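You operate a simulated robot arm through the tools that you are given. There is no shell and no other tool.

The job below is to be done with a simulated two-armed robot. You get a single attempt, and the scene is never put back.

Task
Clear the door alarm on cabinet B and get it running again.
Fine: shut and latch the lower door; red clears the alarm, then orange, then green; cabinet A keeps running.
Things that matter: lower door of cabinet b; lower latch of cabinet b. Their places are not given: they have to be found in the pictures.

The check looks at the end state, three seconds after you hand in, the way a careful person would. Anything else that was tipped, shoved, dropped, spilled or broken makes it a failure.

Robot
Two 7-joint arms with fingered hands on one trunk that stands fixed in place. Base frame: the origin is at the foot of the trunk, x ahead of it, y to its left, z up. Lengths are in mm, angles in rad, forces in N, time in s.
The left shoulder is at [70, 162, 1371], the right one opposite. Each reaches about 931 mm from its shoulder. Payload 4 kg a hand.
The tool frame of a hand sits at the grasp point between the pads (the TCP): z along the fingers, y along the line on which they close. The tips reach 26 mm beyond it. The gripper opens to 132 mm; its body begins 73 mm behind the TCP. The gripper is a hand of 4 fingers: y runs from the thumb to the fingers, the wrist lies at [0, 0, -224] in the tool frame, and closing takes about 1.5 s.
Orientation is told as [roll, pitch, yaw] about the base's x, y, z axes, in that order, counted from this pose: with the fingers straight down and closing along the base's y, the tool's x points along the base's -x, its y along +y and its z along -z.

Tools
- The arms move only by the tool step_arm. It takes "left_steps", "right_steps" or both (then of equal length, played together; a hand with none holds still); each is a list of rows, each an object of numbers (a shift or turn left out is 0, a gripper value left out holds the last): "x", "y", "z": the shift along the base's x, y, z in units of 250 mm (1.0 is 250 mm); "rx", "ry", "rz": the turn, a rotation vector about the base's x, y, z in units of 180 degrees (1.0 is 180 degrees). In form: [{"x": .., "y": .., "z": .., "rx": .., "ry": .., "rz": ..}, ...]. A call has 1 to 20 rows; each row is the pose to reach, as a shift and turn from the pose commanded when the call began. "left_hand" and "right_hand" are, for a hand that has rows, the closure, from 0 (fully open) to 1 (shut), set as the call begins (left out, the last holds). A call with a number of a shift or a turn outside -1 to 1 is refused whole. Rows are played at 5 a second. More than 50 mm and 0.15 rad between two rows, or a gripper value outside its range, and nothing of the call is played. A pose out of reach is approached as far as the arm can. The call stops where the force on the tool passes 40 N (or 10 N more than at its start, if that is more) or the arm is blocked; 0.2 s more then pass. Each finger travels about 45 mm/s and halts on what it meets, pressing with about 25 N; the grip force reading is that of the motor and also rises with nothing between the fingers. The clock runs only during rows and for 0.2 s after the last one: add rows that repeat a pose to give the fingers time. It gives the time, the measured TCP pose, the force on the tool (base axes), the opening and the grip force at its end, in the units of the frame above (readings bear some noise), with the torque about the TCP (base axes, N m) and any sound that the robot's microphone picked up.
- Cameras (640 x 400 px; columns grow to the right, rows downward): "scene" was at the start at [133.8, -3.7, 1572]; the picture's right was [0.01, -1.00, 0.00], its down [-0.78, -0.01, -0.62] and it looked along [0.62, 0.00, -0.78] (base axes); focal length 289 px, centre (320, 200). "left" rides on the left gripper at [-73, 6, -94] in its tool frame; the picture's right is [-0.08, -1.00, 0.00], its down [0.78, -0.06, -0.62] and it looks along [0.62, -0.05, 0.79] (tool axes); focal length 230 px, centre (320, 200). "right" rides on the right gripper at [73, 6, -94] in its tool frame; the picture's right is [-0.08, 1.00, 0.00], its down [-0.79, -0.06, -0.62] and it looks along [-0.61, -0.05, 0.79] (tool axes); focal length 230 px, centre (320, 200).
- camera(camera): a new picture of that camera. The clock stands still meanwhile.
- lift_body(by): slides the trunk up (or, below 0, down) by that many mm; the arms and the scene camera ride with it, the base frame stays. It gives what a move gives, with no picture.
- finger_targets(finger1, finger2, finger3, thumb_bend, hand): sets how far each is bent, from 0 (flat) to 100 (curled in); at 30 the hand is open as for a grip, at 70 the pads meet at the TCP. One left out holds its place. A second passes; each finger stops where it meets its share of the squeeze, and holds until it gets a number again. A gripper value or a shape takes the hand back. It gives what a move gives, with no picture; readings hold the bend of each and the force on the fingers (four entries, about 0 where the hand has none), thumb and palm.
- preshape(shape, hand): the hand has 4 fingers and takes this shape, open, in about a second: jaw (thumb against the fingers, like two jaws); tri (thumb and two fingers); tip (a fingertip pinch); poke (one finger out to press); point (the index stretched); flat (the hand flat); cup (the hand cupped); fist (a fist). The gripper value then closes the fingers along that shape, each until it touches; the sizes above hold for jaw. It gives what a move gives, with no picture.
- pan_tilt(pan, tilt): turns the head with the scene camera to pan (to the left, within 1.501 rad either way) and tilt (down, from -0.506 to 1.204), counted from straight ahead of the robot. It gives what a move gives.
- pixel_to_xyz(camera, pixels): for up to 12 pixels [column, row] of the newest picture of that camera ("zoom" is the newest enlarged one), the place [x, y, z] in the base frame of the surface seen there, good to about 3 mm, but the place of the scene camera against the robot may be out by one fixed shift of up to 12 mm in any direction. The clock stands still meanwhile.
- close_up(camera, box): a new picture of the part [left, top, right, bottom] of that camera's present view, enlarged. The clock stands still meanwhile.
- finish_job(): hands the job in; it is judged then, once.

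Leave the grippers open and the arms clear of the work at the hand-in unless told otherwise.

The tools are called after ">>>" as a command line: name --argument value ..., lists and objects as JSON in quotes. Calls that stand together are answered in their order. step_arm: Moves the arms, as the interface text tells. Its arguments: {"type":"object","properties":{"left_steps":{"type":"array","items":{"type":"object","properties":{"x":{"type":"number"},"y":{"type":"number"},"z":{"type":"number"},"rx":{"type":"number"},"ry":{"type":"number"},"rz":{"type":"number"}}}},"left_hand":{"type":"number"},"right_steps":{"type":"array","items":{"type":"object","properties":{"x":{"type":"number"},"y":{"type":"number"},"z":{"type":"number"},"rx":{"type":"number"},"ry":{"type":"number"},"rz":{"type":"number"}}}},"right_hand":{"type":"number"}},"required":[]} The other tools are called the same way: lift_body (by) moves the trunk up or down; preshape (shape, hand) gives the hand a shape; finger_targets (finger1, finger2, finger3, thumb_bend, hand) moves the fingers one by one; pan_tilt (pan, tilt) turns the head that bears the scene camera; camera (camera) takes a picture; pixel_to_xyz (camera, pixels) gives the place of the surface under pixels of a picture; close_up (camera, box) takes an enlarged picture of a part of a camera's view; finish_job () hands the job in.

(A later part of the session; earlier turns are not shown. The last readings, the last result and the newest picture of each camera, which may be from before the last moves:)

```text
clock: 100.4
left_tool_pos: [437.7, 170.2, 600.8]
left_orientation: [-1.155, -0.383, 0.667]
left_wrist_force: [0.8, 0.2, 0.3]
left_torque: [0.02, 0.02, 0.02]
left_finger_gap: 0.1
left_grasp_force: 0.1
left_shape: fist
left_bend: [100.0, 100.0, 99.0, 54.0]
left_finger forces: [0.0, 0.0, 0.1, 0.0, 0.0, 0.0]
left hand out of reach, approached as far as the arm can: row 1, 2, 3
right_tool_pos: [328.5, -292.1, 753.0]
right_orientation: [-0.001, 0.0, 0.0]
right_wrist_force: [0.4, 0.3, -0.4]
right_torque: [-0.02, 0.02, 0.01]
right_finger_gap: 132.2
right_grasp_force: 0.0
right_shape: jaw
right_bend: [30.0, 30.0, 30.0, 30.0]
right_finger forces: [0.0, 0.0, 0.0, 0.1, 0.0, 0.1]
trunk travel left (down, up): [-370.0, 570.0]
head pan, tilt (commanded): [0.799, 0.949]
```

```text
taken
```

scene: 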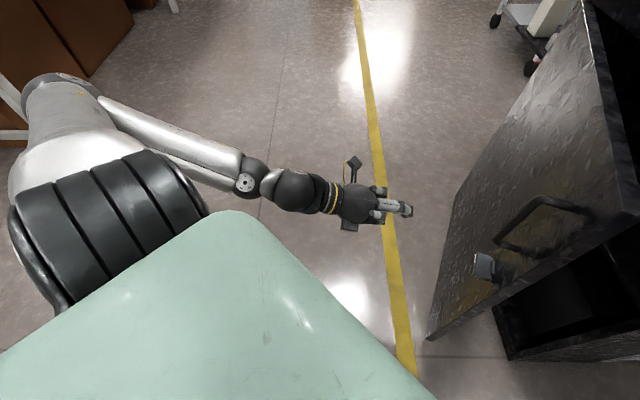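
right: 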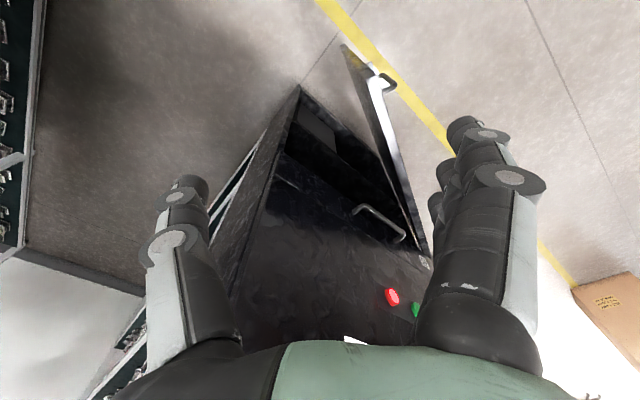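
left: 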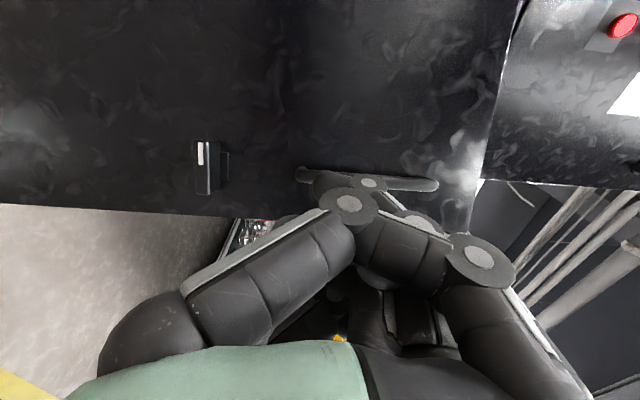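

Tilting down drove the elbow up and out, so in this posture the wrist only has room to bend upward relative to the forearm. So the forearm should slope downward: shoulders higher relative to the hand. I'll raise the trunk by 210 mm and restore the level, thumb-up orientation.

>>> lift_body --by 210

>>> step_arm --left_steps '[{"rx": -0.025, "ry": 0.032}, {"rx": -0.05, "ry": 0.064}, {"rx": -0.0755, "ry": 0.0958}]'

>>> step_arm --left_steps '[{"rx": -0.03, "ry": -0.0235}, {"rx": -0.06, "ry": -0.047}, {"rx": -0.09, "ry": -0.0705}, {"rx": -0.12, "ry": -0.094}, {"rx": -0.149, "ry": -0.1172}]'

>>> step_arm --left_steps '[{"rz": 0.026}, {"rz": 0.052}]'

>>> camera --camera "scene"

```text
clock: 102.6
left_tool_pos: [437.6, 169.4, 811.1]
left_orientation: [-1.154, -0.382, 0.669]
left_wrist_force: [0.3, -0.1, 0.3]
left_torque: [-0.03, -0.02, 0.0]
left_finger_gap: 0.1
left_grasp_force: 0.0
left_shape: fist
left_bend: [98.0, 100.0, 98.0, 54.0]
left_finger forces: [0.0, 0.0, 0.0, 0.1, 0.1, 0.0]
right_tool_pos: [327.5, -292.7, 962.4]
right_orientation: [0.001, -0.001, 0.001]
right_wrist_force: [-0.9, -0.7, 0.3]
right_torque: [0.01, 0.01, 0.0]
right_finger_gap: 132.0
right_grasp_force: 0.0
right_shape: jaw
right_bend: [30.0, 30.0, 30.0, 30.0]
right_finger forces: [0.1, 0.0, 0.0, 0.1, 0.2, 0.0]
trunk travel left (down, up): [-580.0, 360.0]
head pan, tilt (commanded): [0.799, 0.949]
```

```text
clock: 103.4
left_tool_pos: [417.1, 179.4, 807.8]
left_orientation: [-1.155, 0.005, 0.669]
left_wrist_force: [0.0, 0.5, -0.4]
left_torque: [0.0, 0.0, 0.02]
left_finger_gap: 0.0
left_grasp_force: 0.1
left_shape: fist
left_bend: [98.0, 100.0, 98.0, 54.0]
left_finger forces: [0.0, 0.0, 0.1, 0.0, 0.0, 0.1]
left hand out of reach, approached as far as the arm can: row 1, 2, 3
right_tool_pos: [328.4, -291.9, 962.0]
right_orientation: [0.0, -0.002, -0.001]
right_wrist_force: [-0.2, -0.7, 0.0]
right_torque: [0.01, 0.02, 0.0]
right_finger_gap: 131.9
right_grasp_force: 0.2
right_shape: jaw
right_bend: [30.0, 30.0, 30.0, 30.0]
right_finger forces: [0.0, 0.1, 0.0, 0.0, 0.0, 0.0]
trunk travel left (down, up): [-580.0, 360.0]
head pan, tilt (commanded): [0.799, 0.949]
```

```text
clock: 104.6
left_tool_pos: [417.1, 179.3, 805.8]
left_orientation: [-1.753, 0.002, 0.67]
left_wrist_force: [0.0, -0.5, 0.4]
left_torque: [0.02, 0.02, 0.01]
left_finger_gap: 0.1
left_grasp_force: 0.1
left_shape: fist
left_bend: [98.0, 100.0, 98.0, 54.0]
left_finger forces: [0.1, 0.1, 0.1, 0.0, 0.0, 0.0]
right_tool_pos: [328.3, -293.1, 961.1]
right_orientation: [-0.001, -0.003, -0.002]
right_wrist_force: [0.6, 0.0, -0.8]
right_torque: [-0.05, 0.0, -0.01]
right_finger_gap: 132.2
right_grasp_force: 0.1
right_shape: jaw
right_bend: [30.0, 30.0, 30.0, 30.0]
right_finger forces: [0.0, 0.1, 0.0, 0.0, 0.0, 0.1]
trunk travel left (down, up): [-580.0, 360.0]
head pan, tilt (commanded): [0.799, 0.949]
```

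```text
clock: 105.2
left_tool_pos: [417.0, 178.2, 805.9]
left_orientation: [-1.749, 0.002, 0.831]
left_wrist_force: [-0.5, 0.0, 0.3]
left_torque: [0.01, 0.01, 0.01]
left_finger_gap: 0.0
left_grasp_force: 0.1
left_shape: fist
left_bend: [98.0, 100.0, 98.0, 54.0]
left_finger forces: [0.0, 0.0, 0.0, 0.0, 0.0, 0.0]
right_tool_pos: [328.5, -290.9, 961.8]
right_orientation: [-0.001, -0.003, 0.0]
right_wrist_force: [-0.1, -0.8, 0.4]
right_torque: [0.01, 0.02, 0.01]
right_finger_gap: 131.9
right_grasp_force: 0.1
right_shape: jaw
right_bend: [30.0, 30.0, 30.0, 30.0]
right_finger forces: [0.0, 0.0, 0.0, 0.0, 0.0, 0.1]
trunk travel left (down, up): [-580.0, 360.0]
head pan, tilt (commanded): [0.799, 0.949]
```

```text
taken
```

scene: 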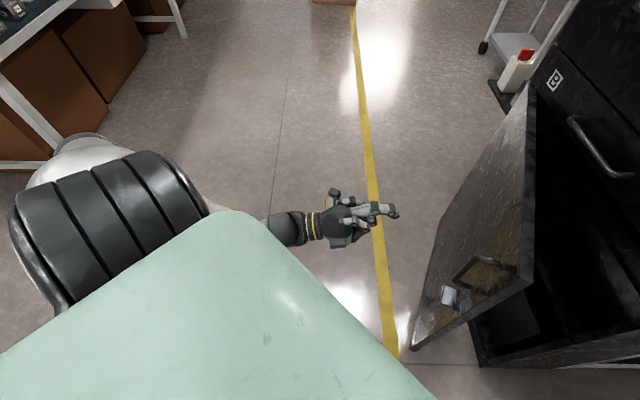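

The elbow-down posture is back with a slight upward tilt and no reach warnings. Now I'll move forward and down in small rows toward (517,128,706).

>>> step_arm --left_steps '[{"x": 0.08, "y": -0.04, "z": -0.1}, {"x": 0.16, "y": -0.08, "z": -0.2}, {"x": 0.24, "y": -0.12, "z": -0.3}, {"x": 0.32, "y": -0.16, "z": -0.36}, {"x": 0.4, "y": -0.2, "z": -0.4}]'

>>> camera --camera "scene"

```text
clock: 106.4
left_tool_pos: [491.2, 137.4, 716.3]
left_orientation: [-1.749, 0.002, 0.833]
left_wrist_force: [0.4, 0.2, -0.7]
left_torque: [-0.01, 0.01, -0.02]
left_finger_gap: 0.1
left_grasp_force: 0.0
left_shape: fist
left_bend: [98.0, 100.0, 98.0, 54.0]
left_finger forces: [0.0, 0.1, 0.0, 0.1, 0.0, 0.0]
left hand out of reach, approached as far as the arm can: row 4, 5
right_tool_pos: [327.6, -291.4, 962.2]
right_orientation: [0.001, -0.002, -0.001]
right_wrist_force: [0.1, 0.3, 0.7]
right_torque: [-0.01, 0.02, 0.0]
right_finger_gap: 131.6
right_grasp_force: 0.0
right_shape: jaw
right_bend: [30.0, 30.0, 30.0, 30.0]
right_finger forces: [0.0, 0.0, 0.0, 0.0, 0.0, 0.0]
trunk travel left (down, up): [-580.0, 360.0]
head pan, tilt (commanded): [0.799, 0.949]
```

```text
taken
```

scene: 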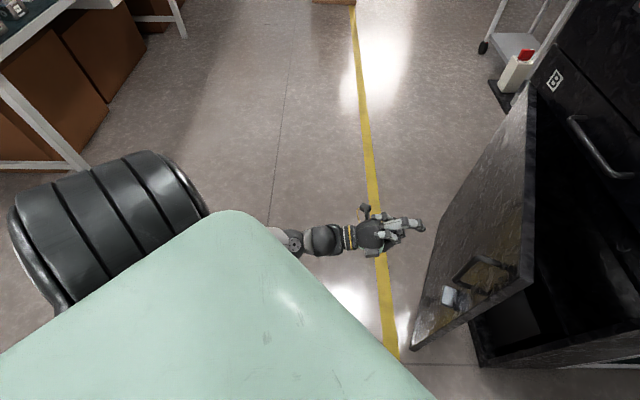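

Working through the geometry, the shoulder seems to have gone into a wound-up branch (raised past overhead), which is why the elbow can't come forward. The cure: return to the elbow-front posture, then swing the hand around the elbow (down → left → up) about the upper-arm axis, and finally lower the upper arm into a natural posture. First I'll undo the yaw and return leftward.

>>> step_arm --left_steps '[{"x": -0.05, "y": 0.11, "z": 0.08, "rz": -0.044}, {"x": -0.1, "y": 0.22, "z": 0.16, "rz": -0.088}, {"x": -0.15, "y": 0.33, "z": 0.24, "rz": -0.132}, {"x": -0.2, "y": 0.44, "z": 0.32, "rz": -0.176}, {"x": -0.25, "y": 0.55, "z": 0.4, "rz": -0.22}, {"x": -0.3, "y": 0.65, "z": 0.48, "rz": -0.264}]'

>>> step_arm --left_steps '[{"rx": 0.046}, {"rx": 0.092}, {"rx": 0.138}, {"rx": 0.184}, {"rx": 0.23}, {"rx": 0.276}, {"rx": 0.322}]'

>>> camera --camera "scene"

```text
clock: 107.8
left_tool_pos: [366.7, 291.0, 876.6]
left_orientation: [-1.752, 0.004, 0.019]
left_wrist_force: [-0.5, -0.1, 0.5]
left_torque: [0.03, -0.03, 0.01]
left_finger_gap: 0.0
left_grasp_force: 0.0
left_shape: fist
left_bend: [98.0, 100.0, 98.0, 54.0]
left_finger forces: [0.0, 0.0, 0.0, 0.0, 0.0, 0.1]
left hand out of reach, approached as far as the arm can: row 1, 2, 3, 4, 5, 6
right_tool_pos: [328.6, -293.8, 962.4]
right_orientation: [0.001, -0.002, -0.001]
right_wrist_force: [0.1, -0.2, -0.4]
right_torque: [0.02, 0.01, 0.01]
right_finger_gap: 131.8
right_grasp_force: 0.0
right_shape: jaw
right_bend: [30.0, 30.0, 30.0, 30.0]
right_finger forces: [0.0, 0.0, 0.1, 0.0, 0.1, 0.0]
trunk travel left (down, up): [-580.0, 360.0]
head pan, tilt (commanded): [0.799, 0.949]
```

```text
clock: 109.4
left_tool_pos: [362.8, 297.9, 876.3]
left_orientation: [-0.737, -0.003, 0.003]
left_wrist_force: [0.1, 0.3, -0.1]
left_torque: [-0.01, 0.01, -0.01]
left_finger_gap: 0.0
left_grasp_force: 0.0
left_shape: fist
left_bend: [98.0, 100.0, 98.0, 54.0]
left_finger forces: [0.1, 0.0, 0.0, 0.0, 0.0, 0.0]
left hand out of reach, approached as far as the arm can: row 4
right_tool_pos: [326.8, -293.0, 962.6]
right_orientation: [0.0, -0.002, 0.0]
right_wrist_force: [0.3, -0.3, 0.1]
right_torque: [0.0, 0.0, 0.03]
right_finger_gap: 132.3
right_grasp_force: 0.1
right_shape: jaw
right_bend: [30.0, 30.0, 30.0, 30.0]
right_finger forces: [0.1, 0.0, 0.1, 0.0, 0.0, 0.0]
trunk travel left (down, up): [-580.0, 360.0]
head pan, tilt (commanded): [0.799, 0.949]
```

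```text
taken
```

scene: 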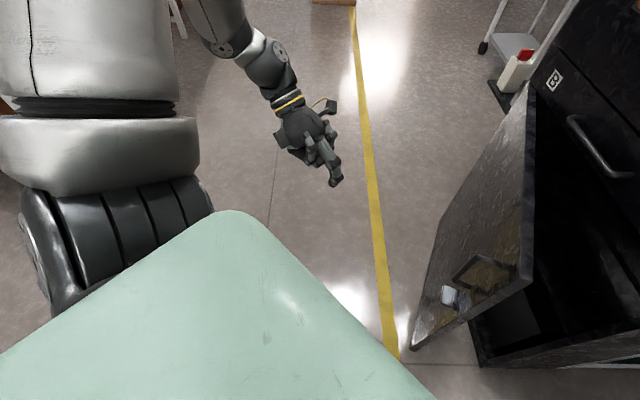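

The elbow is up again as intended. Now I'll go to about (500,330,850) with the fingers straight down.

>>> step_arm --left_steps '[{"x": 0.1, "y": 0.02, "z": -0.02, "rx": 0.04}, {"x": 0.2, "y": 0.04, "z": -0.04, "rx": 0.08}, {"x": 0.3, "y": 0.06, "z": -0.06, "rx": 0.12}, {"x": 0.4, "y": 0.08, "z": -0.08, "rx": 0.16}, {"x": 0.5, "y": 0.1, "z": -0.1, "rx": 0.2}, {"x": 0.55, "y": 0.13, "z": -0.1, "rx": 0.235}]'

>>> pan_tilt --pan 0.7 --tilt 0.6

>>> camera --camera "scene"

```text
clock: 110.8
left_tool_pos: [499.7, 329.7, 852.6]
left_orientation: [0.005, -0.002, 0.003]
left_wrist_force: [-0.1, -0.3, -0.1]
left_torque: [0.01, 0.02, 0.0]
left_finger_gap: 0.1
left_grasp_force: 0.0
left_shape: fist
left_bend: [98.0, 100.0, 98.0, 54.0]
left_finger forces: [0.1, 0.0, 0.0, 0.0, 0.0, 0.1]
right_tool_pos: [327.2, -293.3, 962.4]
right_orientation: [0.003, -0.001, 0.0]
right_wrist_force: [0.4, 1.1, -0.2]
right_torque: [0.04, 0.02, 0.01]
right_finger_gap: 132.0
right_grasp_force: 0.0
right_shape: jaw
right_bend: [30.0, 30.0, 30.0, 30.0]
right_finger forces: [0.0, 0.0, 0.1, 0.0, 0.1, 0.0]
trunk travel left (down, up): [-580.0, 360.0]
head pan, tilt (commanded): [0.799, 0.949]
```

```text
clock: 111.7
left_tool_pos: [498.3, 331.9, 852.8]
left_orientation: [0.0, -0.001, 0.003]
left_wrist_force: [-0.2, 0.7, -0.1]
left_torque: [-0.03, -0.03, -0.03]
left_finger_gap: 0.0
left_grasp_force: 0.1
left_shape: fist
left_bend: [98.0, 100.0, 98.0, 54.0]
left_finger forces: [0.0, 0.0, 0.0, 0.0, 0.0, 0.0]
right_tool_pos: [327.9, -292.3, 962.5]
right_orientation: [0.0, -0.002, 0.0]
right_wrist_force: [-0.2, 0.4, 0.0]
right_torque: [0.01, 0.01, 0.0]
right_finger_gap: 131.7
right_grasp_force: 0.0
right_shape: jaw
right_bend: [30.0, 30.0, 30.0, 30.0]
right_finger forces: [0.0, 0.1, 0.1, 0.0, 0.0, 0.1]
trunk travel left (down, up): [-580.0, 360.0]
head pan, tilt (commanded): [0.7, 0.6]
```

```text
taken
```

scene: 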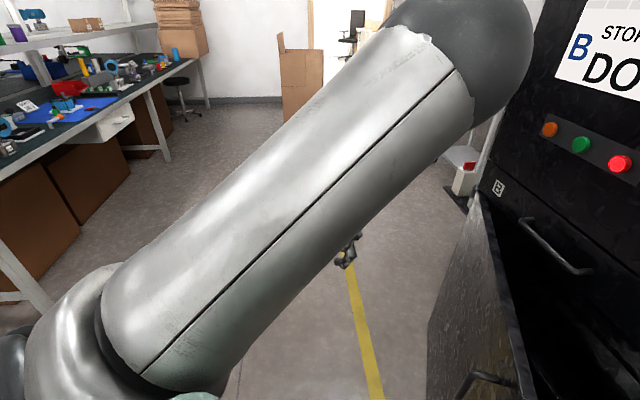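

Now lower the hand 150 mm so that the elbow comes forward and down, away from the head; then measure the elbow.

>>> step_arm --left_steps '[{"z": -0.15}, {"z": -0.3}, {"z": -0.45}, {"z": -0.6}]'

>>> camera --camera "scene"

>>> pixel_to_xyz --camera "scene" --pixels '[[410, 110], [440, 120], [400, 90], [450, 150], [420, 140], [250, 250], [150, 330]]'

```text
clock: 112.7
left_tool_pos: [499.5, 332.8, 701.3]
left_orientation: [0.001, -0.001, 0.002]
left_wrist_force: [-0.2, 0.1, -0.7]
left_torque: [0.01, 0.03, 0.0]
left_finger_gap: 0.0
left_grasp_force: 0.0
left_shape: fist
left_bend: [98.0, 100.0, 98.0, 54.0]
left_finger forces: [0.0, 0.0, 0.0, 0.1, 0.0, 0.0]
right_tool_pos: [328.5, -291.4, 962.9]
right_orientation: [0.002, -0.001, 0.0]
right_wrist_force: [-0.3, -0.1, -0.4]
right_torque: [-0.03, -0.01, 0.01]
right_finger_gap: 131.8
right_grasp_force: 0.1
right_shape: jaw
right_bend: [30.0, 30.0, 30.0, 30.0]
right_finger forces: [0.1, 0.1, 0.0, 0.0, 0.1, 0.1]
trunk travel left (down, up): [-580.0, 360.0]
head pan, tilt (commanded): [0.7, 0.6]
```

```text
taken
```

scene: 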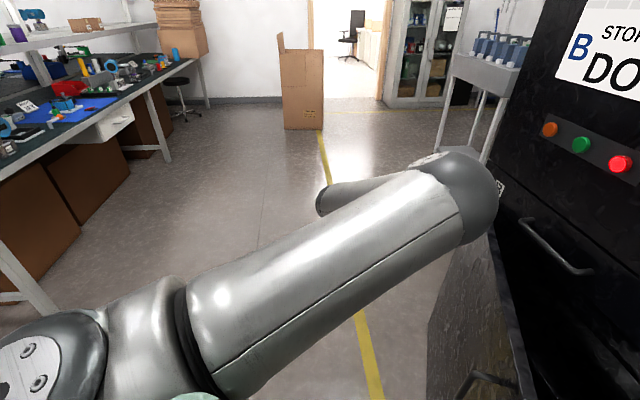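

```text
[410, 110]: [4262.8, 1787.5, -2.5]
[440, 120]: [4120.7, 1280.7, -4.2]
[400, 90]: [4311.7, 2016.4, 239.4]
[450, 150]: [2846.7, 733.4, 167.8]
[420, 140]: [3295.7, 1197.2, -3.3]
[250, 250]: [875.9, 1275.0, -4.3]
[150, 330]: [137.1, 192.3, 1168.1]
```

The elbow sphere is now near (468,195) and the forearm goes to the left from it. I'll measure these.

>>> pixel_to_xyz --camera "scene" --pixels '[[465, 185], [485, 200], [440, 165], [400, 200], [330, 198], [345, 190], [300, 270], [200, 310]]'

```text
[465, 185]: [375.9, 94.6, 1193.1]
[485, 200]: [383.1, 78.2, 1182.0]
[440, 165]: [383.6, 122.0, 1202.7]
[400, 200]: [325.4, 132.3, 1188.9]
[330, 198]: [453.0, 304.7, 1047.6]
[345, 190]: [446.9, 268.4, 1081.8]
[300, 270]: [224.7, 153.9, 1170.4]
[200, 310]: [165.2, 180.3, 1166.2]
```

The elbow is at about (390,110,1145), the upper arm pointing forward. I'll now rotate the hand about the upper arm's axis (pure upper-arm roll): first segment, hand swinging left and up. The space to the left is free.

>>> step_arm --left_steps '[{"x": 0.014, "y": 0.164, "z": 0.096, "rx": 0.0291, "ry": -0.0048, "rz": 0.0039}, {"x": 0.025, "y": 0.318, "z": 0.206, "rx": 0.0582, "ry": -0.0096, "rz": 0.0078}, {"x": 0.032, "y": 0.461, "z": 0.331, "rx": 0.0873, "ry": -0.0144, "rz": 0.0117}, {"x": 0.035, "y": 0.593, "z": 0.468, "rx": 0.1164, "ry": -0.0192, "rz": 0.0156}, {"x": 0.034, "y": 0.711, "z": 0.617, "rx": 0.1455, "ry": -0.024, "rz": 0.0195}]'

>>> step_arm --left_steps '[{"x": -0.004, "y": 0.104, "z": 0.16, "rx": 0.0291, "ry": -0.0048, "rz": 0.0039}, {"x": -0.012, "y": 0.193, "z": 0.328, "rx": 0.0582, "ry": -0.0096, "rz": 0.0078}, {"x": -0.024, "y": 0.265, "z": 0.504, "rx": 0.0873, "ry": -0.0144, "rz": 0.0117}, {"x": -0.039, "y": 0.321, "z": 0.685, "rx": 0.1164, "ry": -0.0192, "rz": 0.0156}, {"x": -0.058, "y": 0.361, "z": 0.872, "rx": 0.1455, "ry": -0.024, "rz": 0.0195}]'

>>> camera --camera "scene"

```text
clock: 113.8
left_tool_pos: [505.5, 508.4, 852.9]
left_orientation: [0.458, -0.089, 0.044]
left_wrist_force: [-0.4, 0.4, 0.8]
left_torque: [0.03, -0.02, -0.01]
left_finger_gap: 0.0
left_grasp_force: 0.0
left_shape: fist
left_bend: [98.0, 100.0, 98.0, 54.0]
left_finger forces: [0.0, 0.1, 0.0, 0.1, 0.0, 0.0]
right_tool_pos: [327.5, -292.7, 962.5]
right_orientation: [0.0, -0.002, 0.002]
right_wrist_force: [-0.7, 1.1, 0.5]
right_torque: [0.03, 0.0, -0.02]
right_finger_gap: 132.0
right_grasp_force: 0.0
right_shape: jaw
right_bend: [30.0, 30.0, 30.0, 30.0]
right_finger forces: [0.0, 0.0, 0.0, 0.0, 0.0, 0.1]
trunk travel left (down, up): [-580.0, 360.0]
head pan, tilt (commanded): [0.7, 0.6]
```

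```text
clock: 115.2
left_tool_pos: [477.3, 618.8, 1051.9]
left_orientation: [0.893, -0.159, 0.085]
left_wrist_force: [0.4, 0.3, -0.2]
left_torque: [0.05, 0.05, 0.0]
left_finger_gap: 0.0
left_grasp_force: 0.1
left_shape: fist
left_bend: [98.0, 100.0, 98.0, 54.0]
left_finger forces: [0.0, 0.1, 0.0, 0.0, 0.1, 0.0]
right_tool_pos: [328.4, -292.1, 962.6]
right_orientation: [-0.002, 0.001, -0.001]
right_wrist_force: [-0.2, 0.0, -0.2]
right_torque: [-0.03, 0.03, -0.03]
right_finger_gap: 132.0
right_grasp_force: 0.0
right_shape: jaw
right_bend: [30.0, 30.0, 30.0, 30.0]
right_finger forces: [0.0, 0.1, 0.1, 0.1, 0.2, 0.1]
trunk travel left (down, up): [-580.0, 360.0]
head pan, tilt (commanded): [0.7, 0.6]
stopped in row 5 (left hand): the arm was blocked; the commanded pose is now the measured one
```

```text
taken
```

scene: 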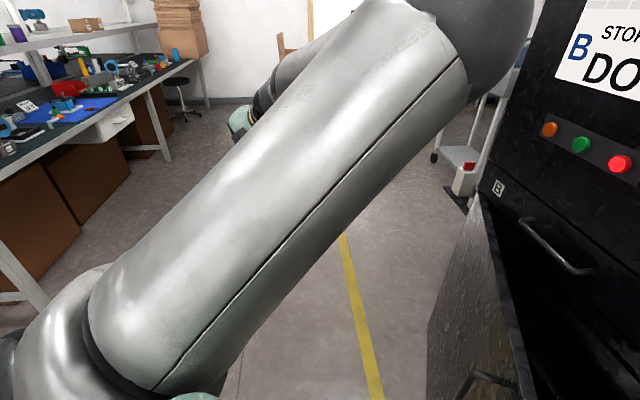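

Blocked in the last row: the elbow rose beside the head again. I'll lower the hand (keeping its orientation) so the elbow drops, then continue the swing from there.

>>> step_arm --left_steps '[{"z": -0.15, "x": 0.05}, {"z": -0.3, "x": 0.1}, {"z": -0.45, "x": 0.15}, {"z": -0.6, "x": 0.2}, {"z": -0.75, "x": 0.2}]'

>>> camera --camera "scene"

```text
clock: 116.5
left_tool_pos: [533.5, 620.1, 868.4]
left_orientation: [0.898, -0.163, 0.081]
left_wrist_force: [0.5, 0.0, -0.4]
left_torque: [0.02, 0.01, -0.04]
left_finger_gap: 0.0
left_grasp_force: 0.2
left_shape: fist
left_bend: [98.0, 100.0, 98.0, 54.0]
left_finger forces: [0.1, 0.0, 0.1, 0.1, 0.1, 0.0]
right_tool_pos: [329.4, -291.5, 962.2]
right_orientation: [0.001, 0.0, 0.0]
right_wrist_force: [0.7, -0.3, -0.6]
right_torque: [0.01, 0.0, 0.01]
right_finger_gap: 132.1
right_grasp_force: 0.0
right_shape: jaw
right_bend: [30.0, 30.0, 30.0, 30.0]
right_finger forces: [0.1, 0.0, 0.0, 0.0, 0.0, 0.1]
trunk travel left (down, up): [-580.0, 360.0]
head pan, tilt (commanded): [0.7, 0.6]
```

```text
taken
```

scene: 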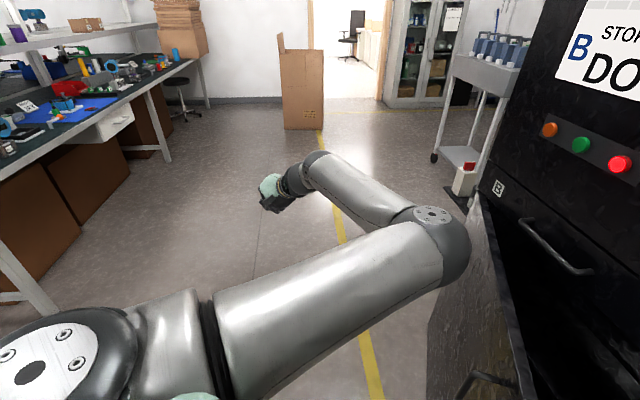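

The elbow is now low and forward with the forearm pointing left — halfway through the swing. I'll measure it for the next segment.

>>> pixel_to_xyz --camera "scene" --pixels '[[432, 215], [455, 240], [440, 260], [330, 175], [320, 165], [290, 180], [268, 195], [300, 290]]'

```text
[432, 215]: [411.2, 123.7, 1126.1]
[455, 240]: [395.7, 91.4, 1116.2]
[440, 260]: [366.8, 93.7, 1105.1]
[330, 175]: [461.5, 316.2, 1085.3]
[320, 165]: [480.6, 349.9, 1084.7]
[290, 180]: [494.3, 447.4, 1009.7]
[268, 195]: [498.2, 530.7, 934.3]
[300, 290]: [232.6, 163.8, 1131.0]
```

Next segment: rotating 25° further about the upper-arm axis, the hand rising on the left side.

>>> step_arm --left_steps '[{"x": 0.025, "y": 0.057, "z": 0.165, "rx": 0.0274, "ry": -0.0039, "rz": -0.0025}, {"x": 0.048, "y": 0.099, "z": 0.335, "rx": 0.0548, "ry": -0.0078, "rz": -0.005}, {"x": 0.069, "y": 0.123, "z": 0.505, "rx": 0.0822, "ry": -0.0117, "rz": -0.0075}, {"x": 0.087, "y": 0.132, "z": 0.68, "rx": 0.1096, "ry": -0.0156, "rz": -0.01}, {"x": 0.104, "y": 0.123, "z": 0.85, "rx": 0.137, "ry": -0.0195, "rz": -0.0125}]'

>>> camera --camera "scene"

```text
clock: 117.7
left_tool_pos: [557.1, 648.3, 1081.3]
left_orientation: [1.336, -0.231, -0.045]
left_wrist_force: [-0.5, 0.0, -0.4]
left_torque: [0.01, -0.03, 0.0]
left_finger_gap: 0.0
left_grasp_force: 0.1
left_shape: fist
left_bend: [98.0, 100.0, 98.0, 54.0]
left_finger forces: [0.0, 0.0, 0.0, 0.0, 0.0, 0.0]
right_tool_pos: [327.7, -292.6, 962.4]
right_orientation: [0.0, -0.001, -0.001]
right_wrist_force: [0.4, 0.0, -0.2]
right_torque: [0.02, 0.0, 0.02]
right_finger_gap: 132.0
right_grasp_force: 0.1
right_shape: jaw
right_bend: [30.0, 30.0, 30.0, 30.0]
right_finger forces: [0.0, 0.0, 0.0, 0.0, 0.0, 0.0]
trunk travel left (down, up): [-580.0, 360.0]
head pan, tilt (commanded): [0.7, 0.6]
```

```text
taken
```

scene: 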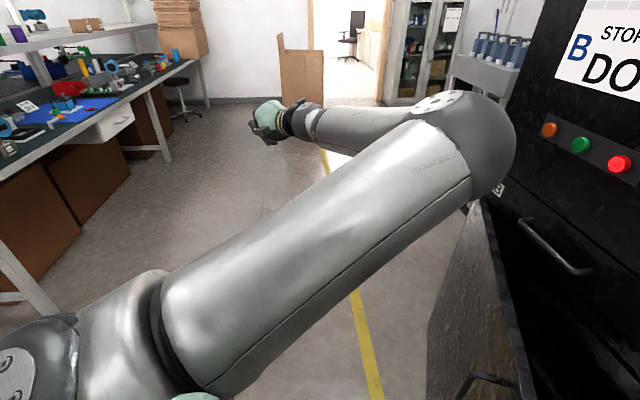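

No block; the hand now points left. I'll turn the hand upward in place (wrist dropping below it), which should pull the forearm and elbow down.

>>> step_arm --left_steps '[{"rx": 0.044, "y": -0.04}, {"rx": 0.088, "y": -0.08}, {"rx": 0.132, "y": -0.12}, {"rx": 0.176, "y": -0.16}, {"rx": 0.22, "y": -0.2}, {"rx": 0.264, "y": -0.24}]'

>>> camera --camera "scene"

```text
clock: 119.0
left_tool_pos: [555.1, 587.5, 1078.8]
left_orientation: [2.17, -0.122, -0.202]
left_wrist_force: [0.8, 0.3, 0.3]
left_torque: [-0.03, 0.01, 0.01]
left_finger_gap: 0.1
left_grasp_force: 0.1
left_shape: fist
left_bend: [98.0, 100.0, 98.0, 54.0]
left_finger forces: [0.1, 0.1, 0.0, 0.0, 0.0, 0.0]
right_tool_pos: [329.3, -291.0, 963.6]
right_orientation: [0.0, 0.002, -0.001]
right_wrist_force: [-0.1, 0.4, -0.2]
right_torque: [0.03, -0.01, -0.01]
right_finger_gap: 131.9
right_grasp_force: 0.1
right_shape: jaw
right_bend: [30.0, 30.0, 30.0, 30.0]
right_finger forces: [0.0, 0.1, 0.1, 0.1, 0.0, 0.0]
trunk travel left (down, up): [-580.0, 360.0]
head pan, tilt (commanded): [0.7, 0.6]
```

```text
taken
```

scene: 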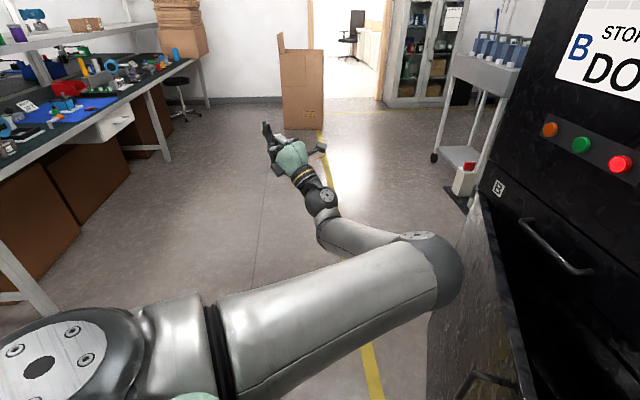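

Working nicely: the hand points up-left and the elbow is low. I'll continue, bringing the hand in to the right and up until it points upward.

>>> step_arm --left_steps '[{"x": -0.03, "y": -0.14, "z": 0.07, "rx": 0.038}, {"x": -0.06, "y": -0.28, "z": 0.14, "rx": 0.076}, {"x": -0.09, "y": -0.42, "z": 0.21, "rx": 0.114}, {"x": -0.12, "y": -0.56, "z": 0.28, "rx": 0.152}, {"x": -0.15, "y": -0.7, "z": 0.35, "rx": 0.19}, {"x": -0.18, "y": -0.84, "z": 0.42, "rx": 0.228}, {"x": -0.2, "y": -0.98, "z": 0.48, "rx": 0.264}]'

>>> camera --camera "scene"

```text
clock: 120.7
left_tool_pos: [500.9, 343.8, 1208.6]
left_orientation: [2.989, 0.052, -0.211]
left_wrist_force: [0.2, -1.5, 1.5]
left_torque: [-0.1, -0.02, -0.01]
left_finger_gap: 0.0
left_grasp_force: 0.0
left_shape: fist
left_bend: [98.0, 100.0, 98.0, 54.0]
left_finger forces: [0.0, 0.0, 0.0, 0.1, 0.0, 0.0]
left hand out of reach, approached as far as the arm can: row 3, 4, 5
right_tool_pos: [329.0, -293.2, 962.8]
right_orientation: [0.0, 0.0, 0.001]
right_wrist_force: [-0.6, -0.1, 0.0]
right_torque: [0.03, -0.01, 0.01]
right_finger_gap: 131.6
right_grasp_force: 0.1
right_shape: jaw
right_bend: [30.0, 30.0, 30.0, 30.0]
right_finger forces: [0.0, 0.0, 0.0, 0.0, 0.0, 0.1]
trunk travel left (down, up): [-580.0, 360.0]
head pan, tilt (commanded): [0.7, 0.6]
```

```text
taken
```

scene: 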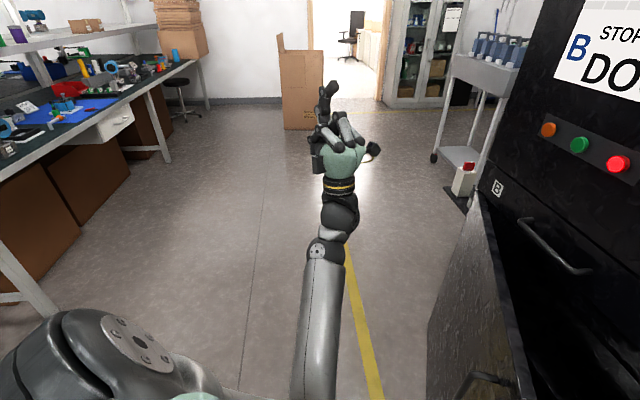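

Now the arm is in the natural elbow-down posture with the forearm coming forward and up. I'll tip the hand forward to point along the cabinet-facing direction while the TCP goes to about (580,180,960), well above and outside the door.

>>> step_arm --left_steps '[{"x": 0.029, "y": -0.06, "z": -0.09, "rx": 0.031, "ry": 0.0332}, {"x": 0.058, "y": -0.12, "z": -0.18, "rx": 0.062, "ry": 0.0664}, {"x": 0.087, "y": -0.18, "z": -0.27, "rx": 0.093, "ry": 0.0996}, {"x": 0.116, "y": -0.24, "z": -0.36, "rx": 0.124, "ry": 0.1328}, {"x": 0.145, "y": -0.3, "z": -0.45, "rx": 0.155, "ry": 0.166}, {"x": 0.174, "y": -0.36, "z": -0.54, "rx": 0.186, "ry": 0.199}, {"x": 0.203, "y": -0.42, "z": -0.63, "rx": 0.217, "ry": 0.232}, {"x": 0.232, "y": -0.48, "z": -0.72, "rx": 0.248, "ry": 0.2655}, {"x": 0.261, "y": -0.54, "z": -0.81, "rx": 0.279, "ry": 0.2987}, {"x": 0.29, "y": -0.6, "z": -0.9, "rx": 0.31, "ry": 0.332}, {"x": 0.319, "y": -0.66, "z": -0.99, "rx": 0.341, "ry": 0.365}]'

>>> camera --camera "scene"

```text
clock: 123.0
left_tool_pos: [584.9, 180.1, 951.8]
left_orientation: [-1.62, 1.044, 0.951]
left_wrist_force: [0.4, -0.6, -0.1]
left_torque: [-0.02, -0.01, -0.01]
left_finger_gap: 0.2
left_grasp_force: 0.1
left_shape: fist
left_bend: [98.0, 100.0, 98.0, 54.0]
left_finger forces: [0.1, 0.0, 0.1, 0.0, 0.0, 0.1]
right_tool_pos: [329.5, -292.2, 962.7]
right_orientation: [0.0, 0.003, 0.001]
right_wrist_force: [0.1, 0.2, 0.2]
right_torque: [0.02, -0.01, 0.01]
right_finger_gap: 131.9
right_grasp_force: 0.1
right_shape: jaw
right_bend: [30.0, 30.0, 30.0, 30.0]
right_finger forces: [0.0, 0.0, 0.0, 0.0, 0.0, 0.0]
trunk travel left (down, up): [-580.0, 360.0]
head pan, tilt (commanded): [0.7, 0.6]
```

```text
taken
```

scene: 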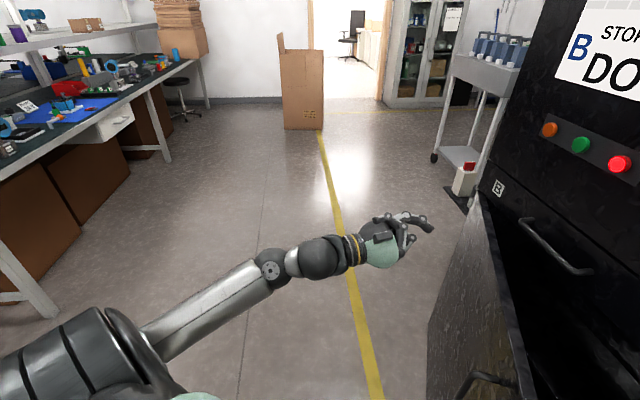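

The arm tracks perfectly now in a natural posture. I'll lower the trunk by 300 mm to bring the fist to door-push height and trim the yaw by about 10°.

>>> lift_body --by -300

>>> step_arm --left_steps '[{"rz": -0.028}, {"rz": -0.055}]'

>>> pan_tilt --pan 0.1 --tilt 0.7

>>> camera --camera "scene"

>>> camera --camera "left"

```text
clock: 126.0
left_tool_pos: [585.1, 180.6, 651.8]
left_orientation: [-1.626, 1.044, 0.945]
left_wrist_force: [0.0, -0.4, 0.2]
left_torque: [-0.01, 0.01, -0.03]
left_finger_gap: 0.4
left_grasp_force: 0.0
left_shape: fist
left_bend: [98.0, 100.0, 98.0, 54.0]
left_finger forces: [0.1, 0.0, 0.1, 0.0, 0.0, 0.0]
right_tool_pos: [328.6, -292.1, 661.9]
right_orientation: [0.0, -0.002, 0.001]
right_wrist_force: [-0.2, -0.4, 0.0]
right_torque: [-0.03, 0.0, -0.01]
right_finger_gap: 131.8
right_grasp_force: 0.0
right_shape: jaw
right_bend: [30.0, 30.0, 30.0, 30.0]
right_finger forces: [0.0, 0.0, 0.0, 0.0, 0.0, 0.1]
trunk travel left (down, up): [-280.0, 660.0]
head pan, tilt (commanded): [0.7, 0.6]
```

```text
clock: 126.7
left_tool_pos: [585.0, 180.1, 652.6]
left_orientation: [-1.623, 1.044, 0.773]
left_wrist_force: [0.2, -0.2, -0.6]
left_torque: [0.01, 0.04, 0.02]
left_finger_gap: 0.0
left_grasp_force: 0.1
left_shape: fist
left_bend: [98.0, 100.0, 98.0, 54.0]
left_finger forces: [0.0, 0.1, 0.0, 0.0, 0.1, 0.0]
right_tool_pos: [328.5, -292.0, 662.8]
right_orientation: [0.0, -0.001, 0.001]
right_wrist_force: [-0.6, 0.3, -0.3]
right_torque: [0.02, 0.01, -0.02]
right_finger_gap: 131.7
right_grasp_force: 0.1
right_shape: jaw
right_bend: [30.0, 30.0, 30.0, 30.0]
right_finger forces: [0.0, 0.0, 0.0, 0.0, 0.1, 0.0]
trunk travel left (down, up): [-280.0, 660.0]
head pan, tilt (commanded): [0.7, 0.6]
```

```text
clock: 127.7
left_tool_pos: [584.5, 179.6, 653.1]
left_orientation: [-1.623, 1.043, 0.774]
left_wrist_force: [0.8, 0.1, 0.3]
left_torque: [-0.01, -0.02, 0.02]
left_finger_gap: 0.0
left_grasp_force: 0.0
left_shape: fist
left_bend: [98.0, 100.0, 98.0, 54.0]
left_finger forces: [0.0, 0.0, 0.1, 0.0, 0.1, 0.1]
right_tool_pos: [328.5, -291.4, 661.9]
right_orientation: [0.001, -0.001, -0.001]
right_wrist_force: [-0.4, 0.1, -0.1]
right_torque: [0.04, -0.03, -0.03]
right_finger_gap: 131.4
right_grasp_force: 0.0
right_shape: jaw
right_bend: [30.0, 30.0, 30.0, 30.0]
right_finger forces: [0.0, 0.0, 0.1, 0.0, 0.0, 0.0]
trunk travel left (down, up): [-280.0, 660.0]
head pan, tilt (commanded): [0.099, 0.7]
```

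```text
taken
```

scene: 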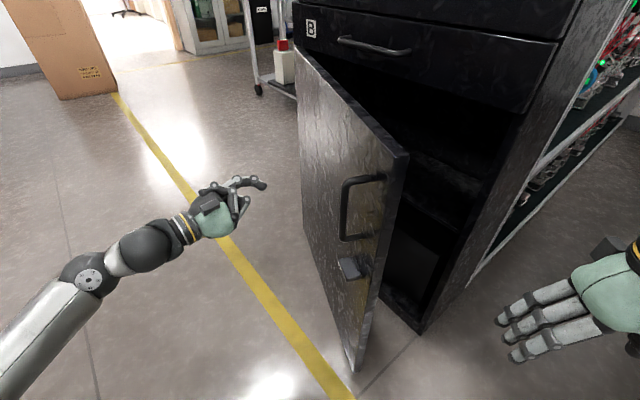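

```text
taken
```

left: 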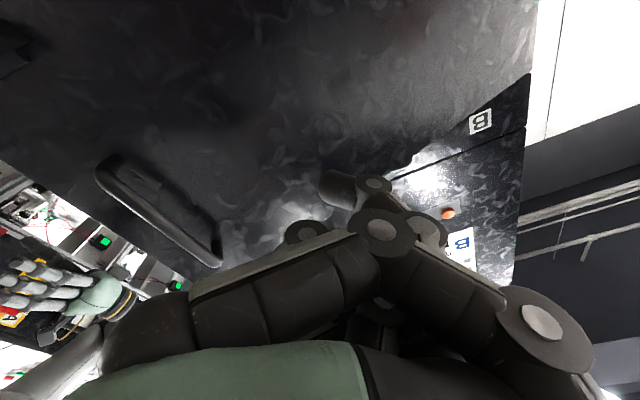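

The fist is at (585,180,653). I'll approach the door, slowing as contact nears, ending around first contact at (598,38).

>>> step_arm --left_steps '[{"x": -0.009, "y": -0.12, "z": -0.01}, {"x": -0.018, "y": -0.24, "z": -0.02}, {"x": -0.028, "y": -0.36, "z": -0.03}, {"x": -0.008, "y": -0.412, "z": -0.03}, {"x": 0.012, "y": -0.464, "z": -0.03}, {"x": 0.032, "y": -0.516, "z": -0.03}, {"x": 0.052, "y": -0.568, "z": -0.03}]'

>>> camera --camera "scene"

```text
clock: 129.2
left_tool_pos: [600.9, 37.2, 644.9]
left_orientation: [-1.623, 1.043, 0.774]
left_wrist_force: [-0.2, -0.2, 0.6]
left_torque: [-0.01, -0.03, -0.01]
left_finger_gap: 0.0
left_grasp_force: 0.0
left_shape: fist
left_bend: [98.0, 100.0, 98.0, 54.0]
left_finger forces: [0.1, 0.0, 0.1, 0.1, 0.1, 0.0]
right_tool_pos: [328.4, -291.5, 663.0]
right_orientation: [0.001, -0.002, 0.0]
right_wrist_force: [0.3, -0.1, -1.1]
right_torque: [0.01, 0.01, -0.01]
right_finger_gap: 131.8
right_grasp_force: 0.0
right_shape: jaw
right_bend: [30.0, 30.0, 30.0, 30.0]
right_finger forces: [0.1, 0.0, 0.0, 0.0, 0.0, 0.0]
trunk travel left (down, up): [-280.0, 660.0]
head pan, tilt (commanded): [0.099, 0.7]
```

```text
taken
```

scene: 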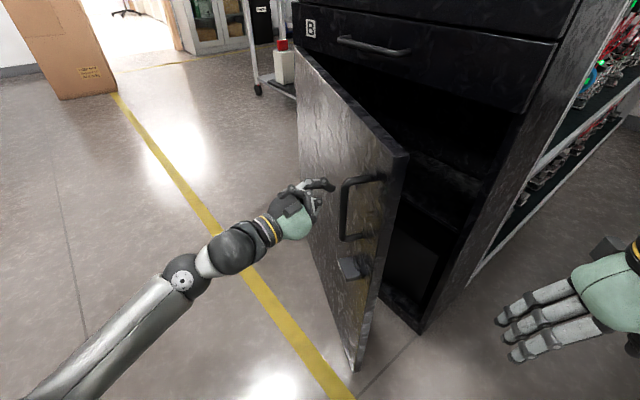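

No contact force yet; the fist is just off the door, clear of the handle. Now I'll push the door along its arc, slowly.

>>> step_arm --left_steps '[{"x": 0.031, "y": -0.049}, {"x": 0.062, "y": -0.099}, {"x": 0.094, "y": -0.148}, {"x": 0.125, "y": -0.197}, {"x": 0.156, "y": -0.247}, {"x": 0.187, "y": -0.296}, {"x": 0.218, "y": -0.345}, {"x": 0.25, "y": -0.394}]'

>>> camera --camera "scene"

```text
clock: 131.1
left_tool_pos: [660.4, -63.1, 644.4]
left_orientation: [-1.622, 1.044, 0.777]
left_wrist_force: [0.2, -0.4, 0.4]
left_torque: [0.01, 0.01, 0.02]
left_finger_gap: 0.0
left_grasp_force: 0.2
left_shape: fist
left_bend: [98.0, 100.0, 98.0, 54.0]
left_finger forces: [0.0, 0.1, 0.1, 0.1, 0.0, 0.1]
right_tool_pos: [328.9, -290.9, 661.5]
right_orientation: [0.0, -0.002, 0.0]
right_wrist_force: [0.5, -0.6, -0.4]
right_torque: [-0.04, -0.01, 0.02]
right_finger_gap: 131.9
right_grasp_force: 0.0
right_shape: jaw
right_bend: [30.0, 30.0, 30.0, 30.0]
right_finger forces: [0.0, 0.1, 0.0, 0.1, 0.1, 0.1]
trunk travel left (down, up): [-280.0, 660.0]
head pan, tilt (commanded): [0.099, 0.7]
```

```text
taken
```

scene: 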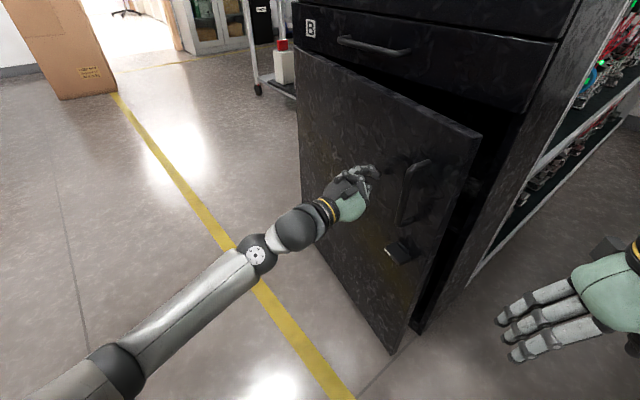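

The door swings easily and is mostly closed. I'll continue pushing more slowly until it seats.

>>> step_arm --left_steps '[{"x": 0.024, "y": -0.034}, {"x": 0.048, "y": -0.068}, {"x": 0.072, "y": -0.102}, {"x": 0.096, "y": -0.136}, {"x": 0.12, "y": -0.17}, {"x": 0.144, "y": -0.204}, {"x": 0.168, "y": -0.238}, {"x": 0.192, "y": -0.272}, {"x": 0.216, "y": -0.306}, {"x": 0.24, "y": -0.335}]'

>>> camera --camera "scene"

```text
clock: 133.2
left_tool_pos: [722.0, -141.7, 646.9]
left_orientation: [-1.627, 1.042, 0.774]
left_wrist_force: [-5.9, 9.4, 1.5]
left_torque: [-0.02, -0.02, 0.07]
left_finger_gap: 0.1
left_grasp_force: 0.1
left_shape: fist
left_bend: [98.0, 100.0, 98.0, 56.0]
left_finger forces: [0.0, 0.1, 0.0, 0.0, 11.3, 0.0]
right_tool_pos: [328.2, -291.0, 663.1]
right_orientation: [-0.001, -0.004, 0.002]
right_wrist_force: [0.1, 0.1, -0.2]
right_torque: [0.02, 0.0, 0.04]
right_finger_gap: 131.9
right_grasp_force: 0.1
right_shape: jaw
right_bend: [30.0, 30.0, 30.0, 30.0]
right_finger forces: [0.0, 0.0, 0.0, 0.1, 0.1, 0.0]
trunk travel left (down, up): [-280.0, 660.0]
head pan, tilt (commanded): [0.099, 0.7]
```

```text
taken
```

scene: 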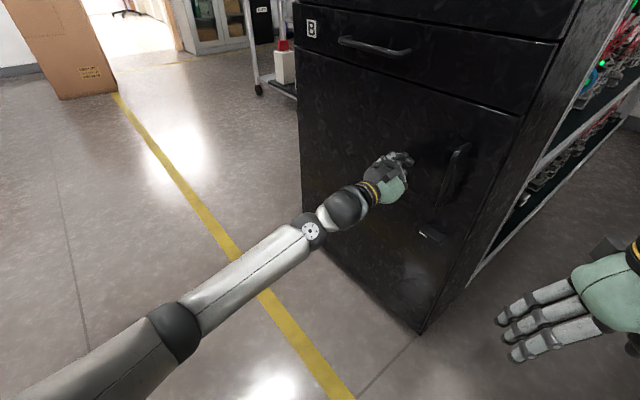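

The door looks shut: about 11 N reaction. I'll back the fist off by about 100 mm and check whether the door stays closed.

>>> step_arm --left_steps '[{"x": -0.06, "y": 0.055}, {"x": -0.12, "y": 0.11}, {"x": -0.18, "y": 0.165}, {"x": -0.24, "y": 0.22}, {"x": -0.3, "y": 0.275}]'

>>> camera --camera "scene"

>>> close_up --camera "scene" --box '[360, 80, 560, 340]'

>>> camera --camera "left"

```text
clock: 134.4
left_tool_pos: [645.9, -75.6, 644.2]
left_orientation: [-1.624, 1.045, 0.775]
left_wrist_force: [0.1, 0.1, -0.2]
left_torque: [-0.02, -0.02, 0.0]
left_finger_gap: 0.0
left_grasp_force: 0.1
left_shape: fist
left_bend: [98.0, 100.0, 98.0, 54.0]
left_finger forces: [0.1, 0.0, 0.1, 0.0, 0.0, 0.0]
right_tool_pos: [328.0, -291.7, 662.0]
right_orientation: [0.001, -0.002, 0.0]
right_wrist_force: [0.3, 0.3, 0.0]
right_torque: [-0.02, -0.04, 0.0]
right_finger_gap: 131.9
right_grasp_force: 0.1
right_shape: jaw
right_bend: [30.0, 30.0, 30.0, 30.0]
right_finger forces: [0.0, 0.0, 0.0, 0.0, 0.1, 0.1]
trunk travel left (down, up): [-280.0, 660.0]
head pan, tilt (commanded): [0.099, 0.7]
```

```text
taken
```

scene: 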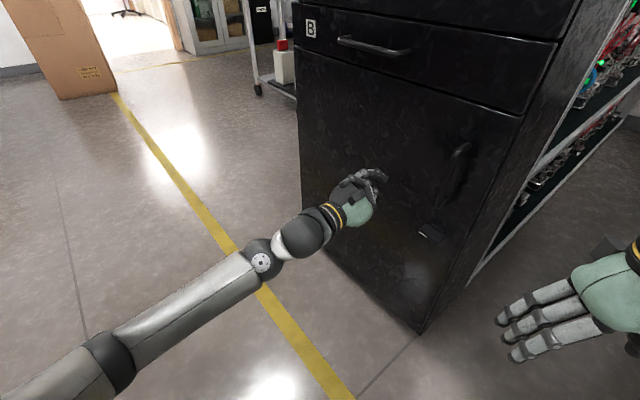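

```text
1.54 times, centred on (460, 210) of scene
```

zoom: 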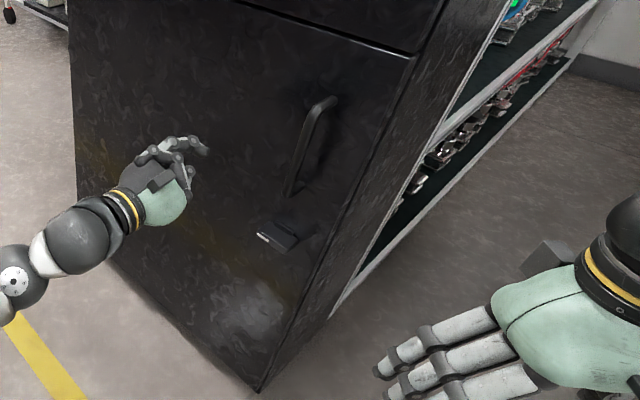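

```text
taken
```

left: 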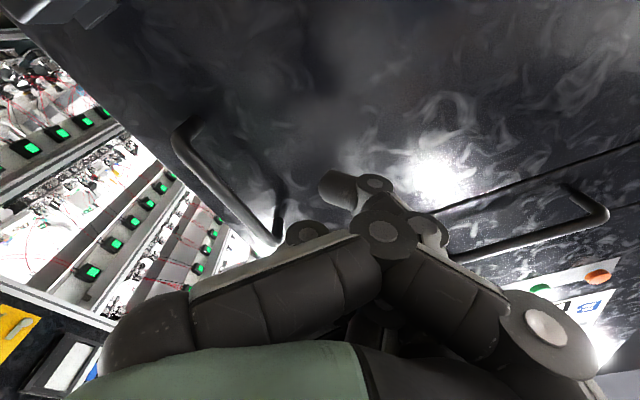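

The door stays shut. I'll check that it is flush with the drawer front above, and locate the latch bar (white stripe near (425,233)).

>>> pixel_to_xyz --camera "scene" --pixels '[[420, 75], [520, 100], [330, 50], [340, 100], [490, 140], [430, 280], [400, 140], [424, 234], [432, 240], [440, 232], [462, 150], [415, 320]]'

>>> close_up --camera "scene" --box '[400, 205, 464, 265]'

```text
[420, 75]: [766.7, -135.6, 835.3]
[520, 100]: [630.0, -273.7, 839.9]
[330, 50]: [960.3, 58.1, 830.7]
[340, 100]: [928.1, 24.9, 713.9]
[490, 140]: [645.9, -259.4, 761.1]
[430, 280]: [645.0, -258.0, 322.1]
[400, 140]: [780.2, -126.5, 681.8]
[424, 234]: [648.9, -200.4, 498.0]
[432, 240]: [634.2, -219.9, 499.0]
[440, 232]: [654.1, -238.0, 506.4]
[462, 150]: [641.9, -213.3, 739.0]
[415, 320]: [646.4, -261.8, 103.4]
```

```text
6.67 times, centred on (432, 235) of scene
```

zoom: 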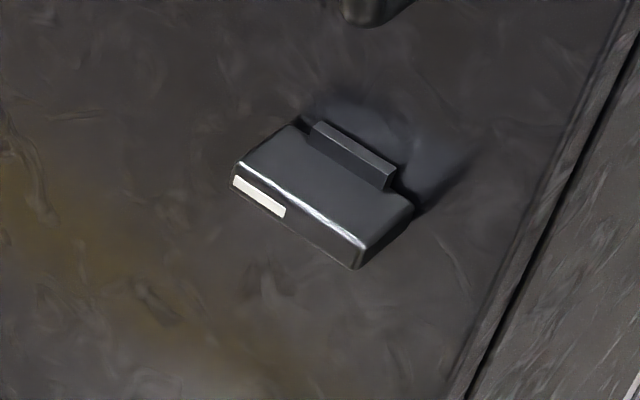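

The door is flush with the drawer front (same plane within about 3 mm). The front normal is at 45°. Now I'll locate the latch bar precisely from the enlarged picture.

>>> close_up --camera "scene" --box '[400, 205, 464, 265]'

>>> pixel_to_xyz --camera "zoom" --pixels '[[240, 188], [350, 255], [295, 222], [280, 205], [255, 165], [300, 140], [390, 200], [350, 165], [330, 215], [405, 215], [150, 250], [480, 150]]'

```text
6.67 times, centred on (432, 235) of scene
```

zoom: 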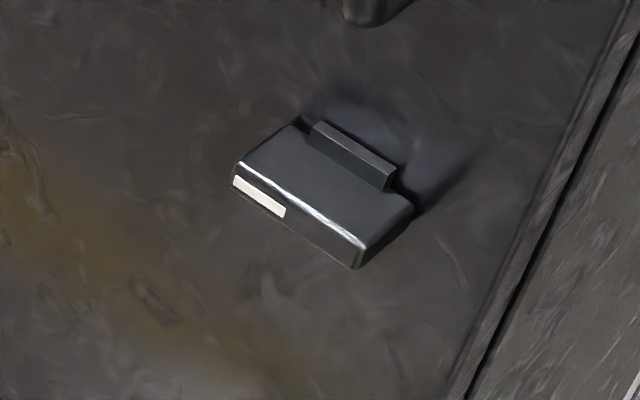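

```text
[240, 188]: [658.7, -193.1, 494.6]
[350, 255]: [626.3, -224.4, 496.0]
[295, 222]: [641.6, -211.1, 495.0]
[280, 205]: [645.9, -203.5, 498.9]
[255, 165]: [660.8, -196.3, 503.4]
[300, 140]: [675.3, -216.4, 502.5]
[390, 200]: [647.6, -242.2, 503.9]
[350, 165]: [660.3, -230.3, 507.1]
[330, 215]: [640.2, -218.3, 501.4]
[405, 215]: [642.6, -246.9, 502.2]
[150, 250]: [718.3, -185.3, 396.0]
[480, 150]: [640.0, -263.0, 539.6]
```

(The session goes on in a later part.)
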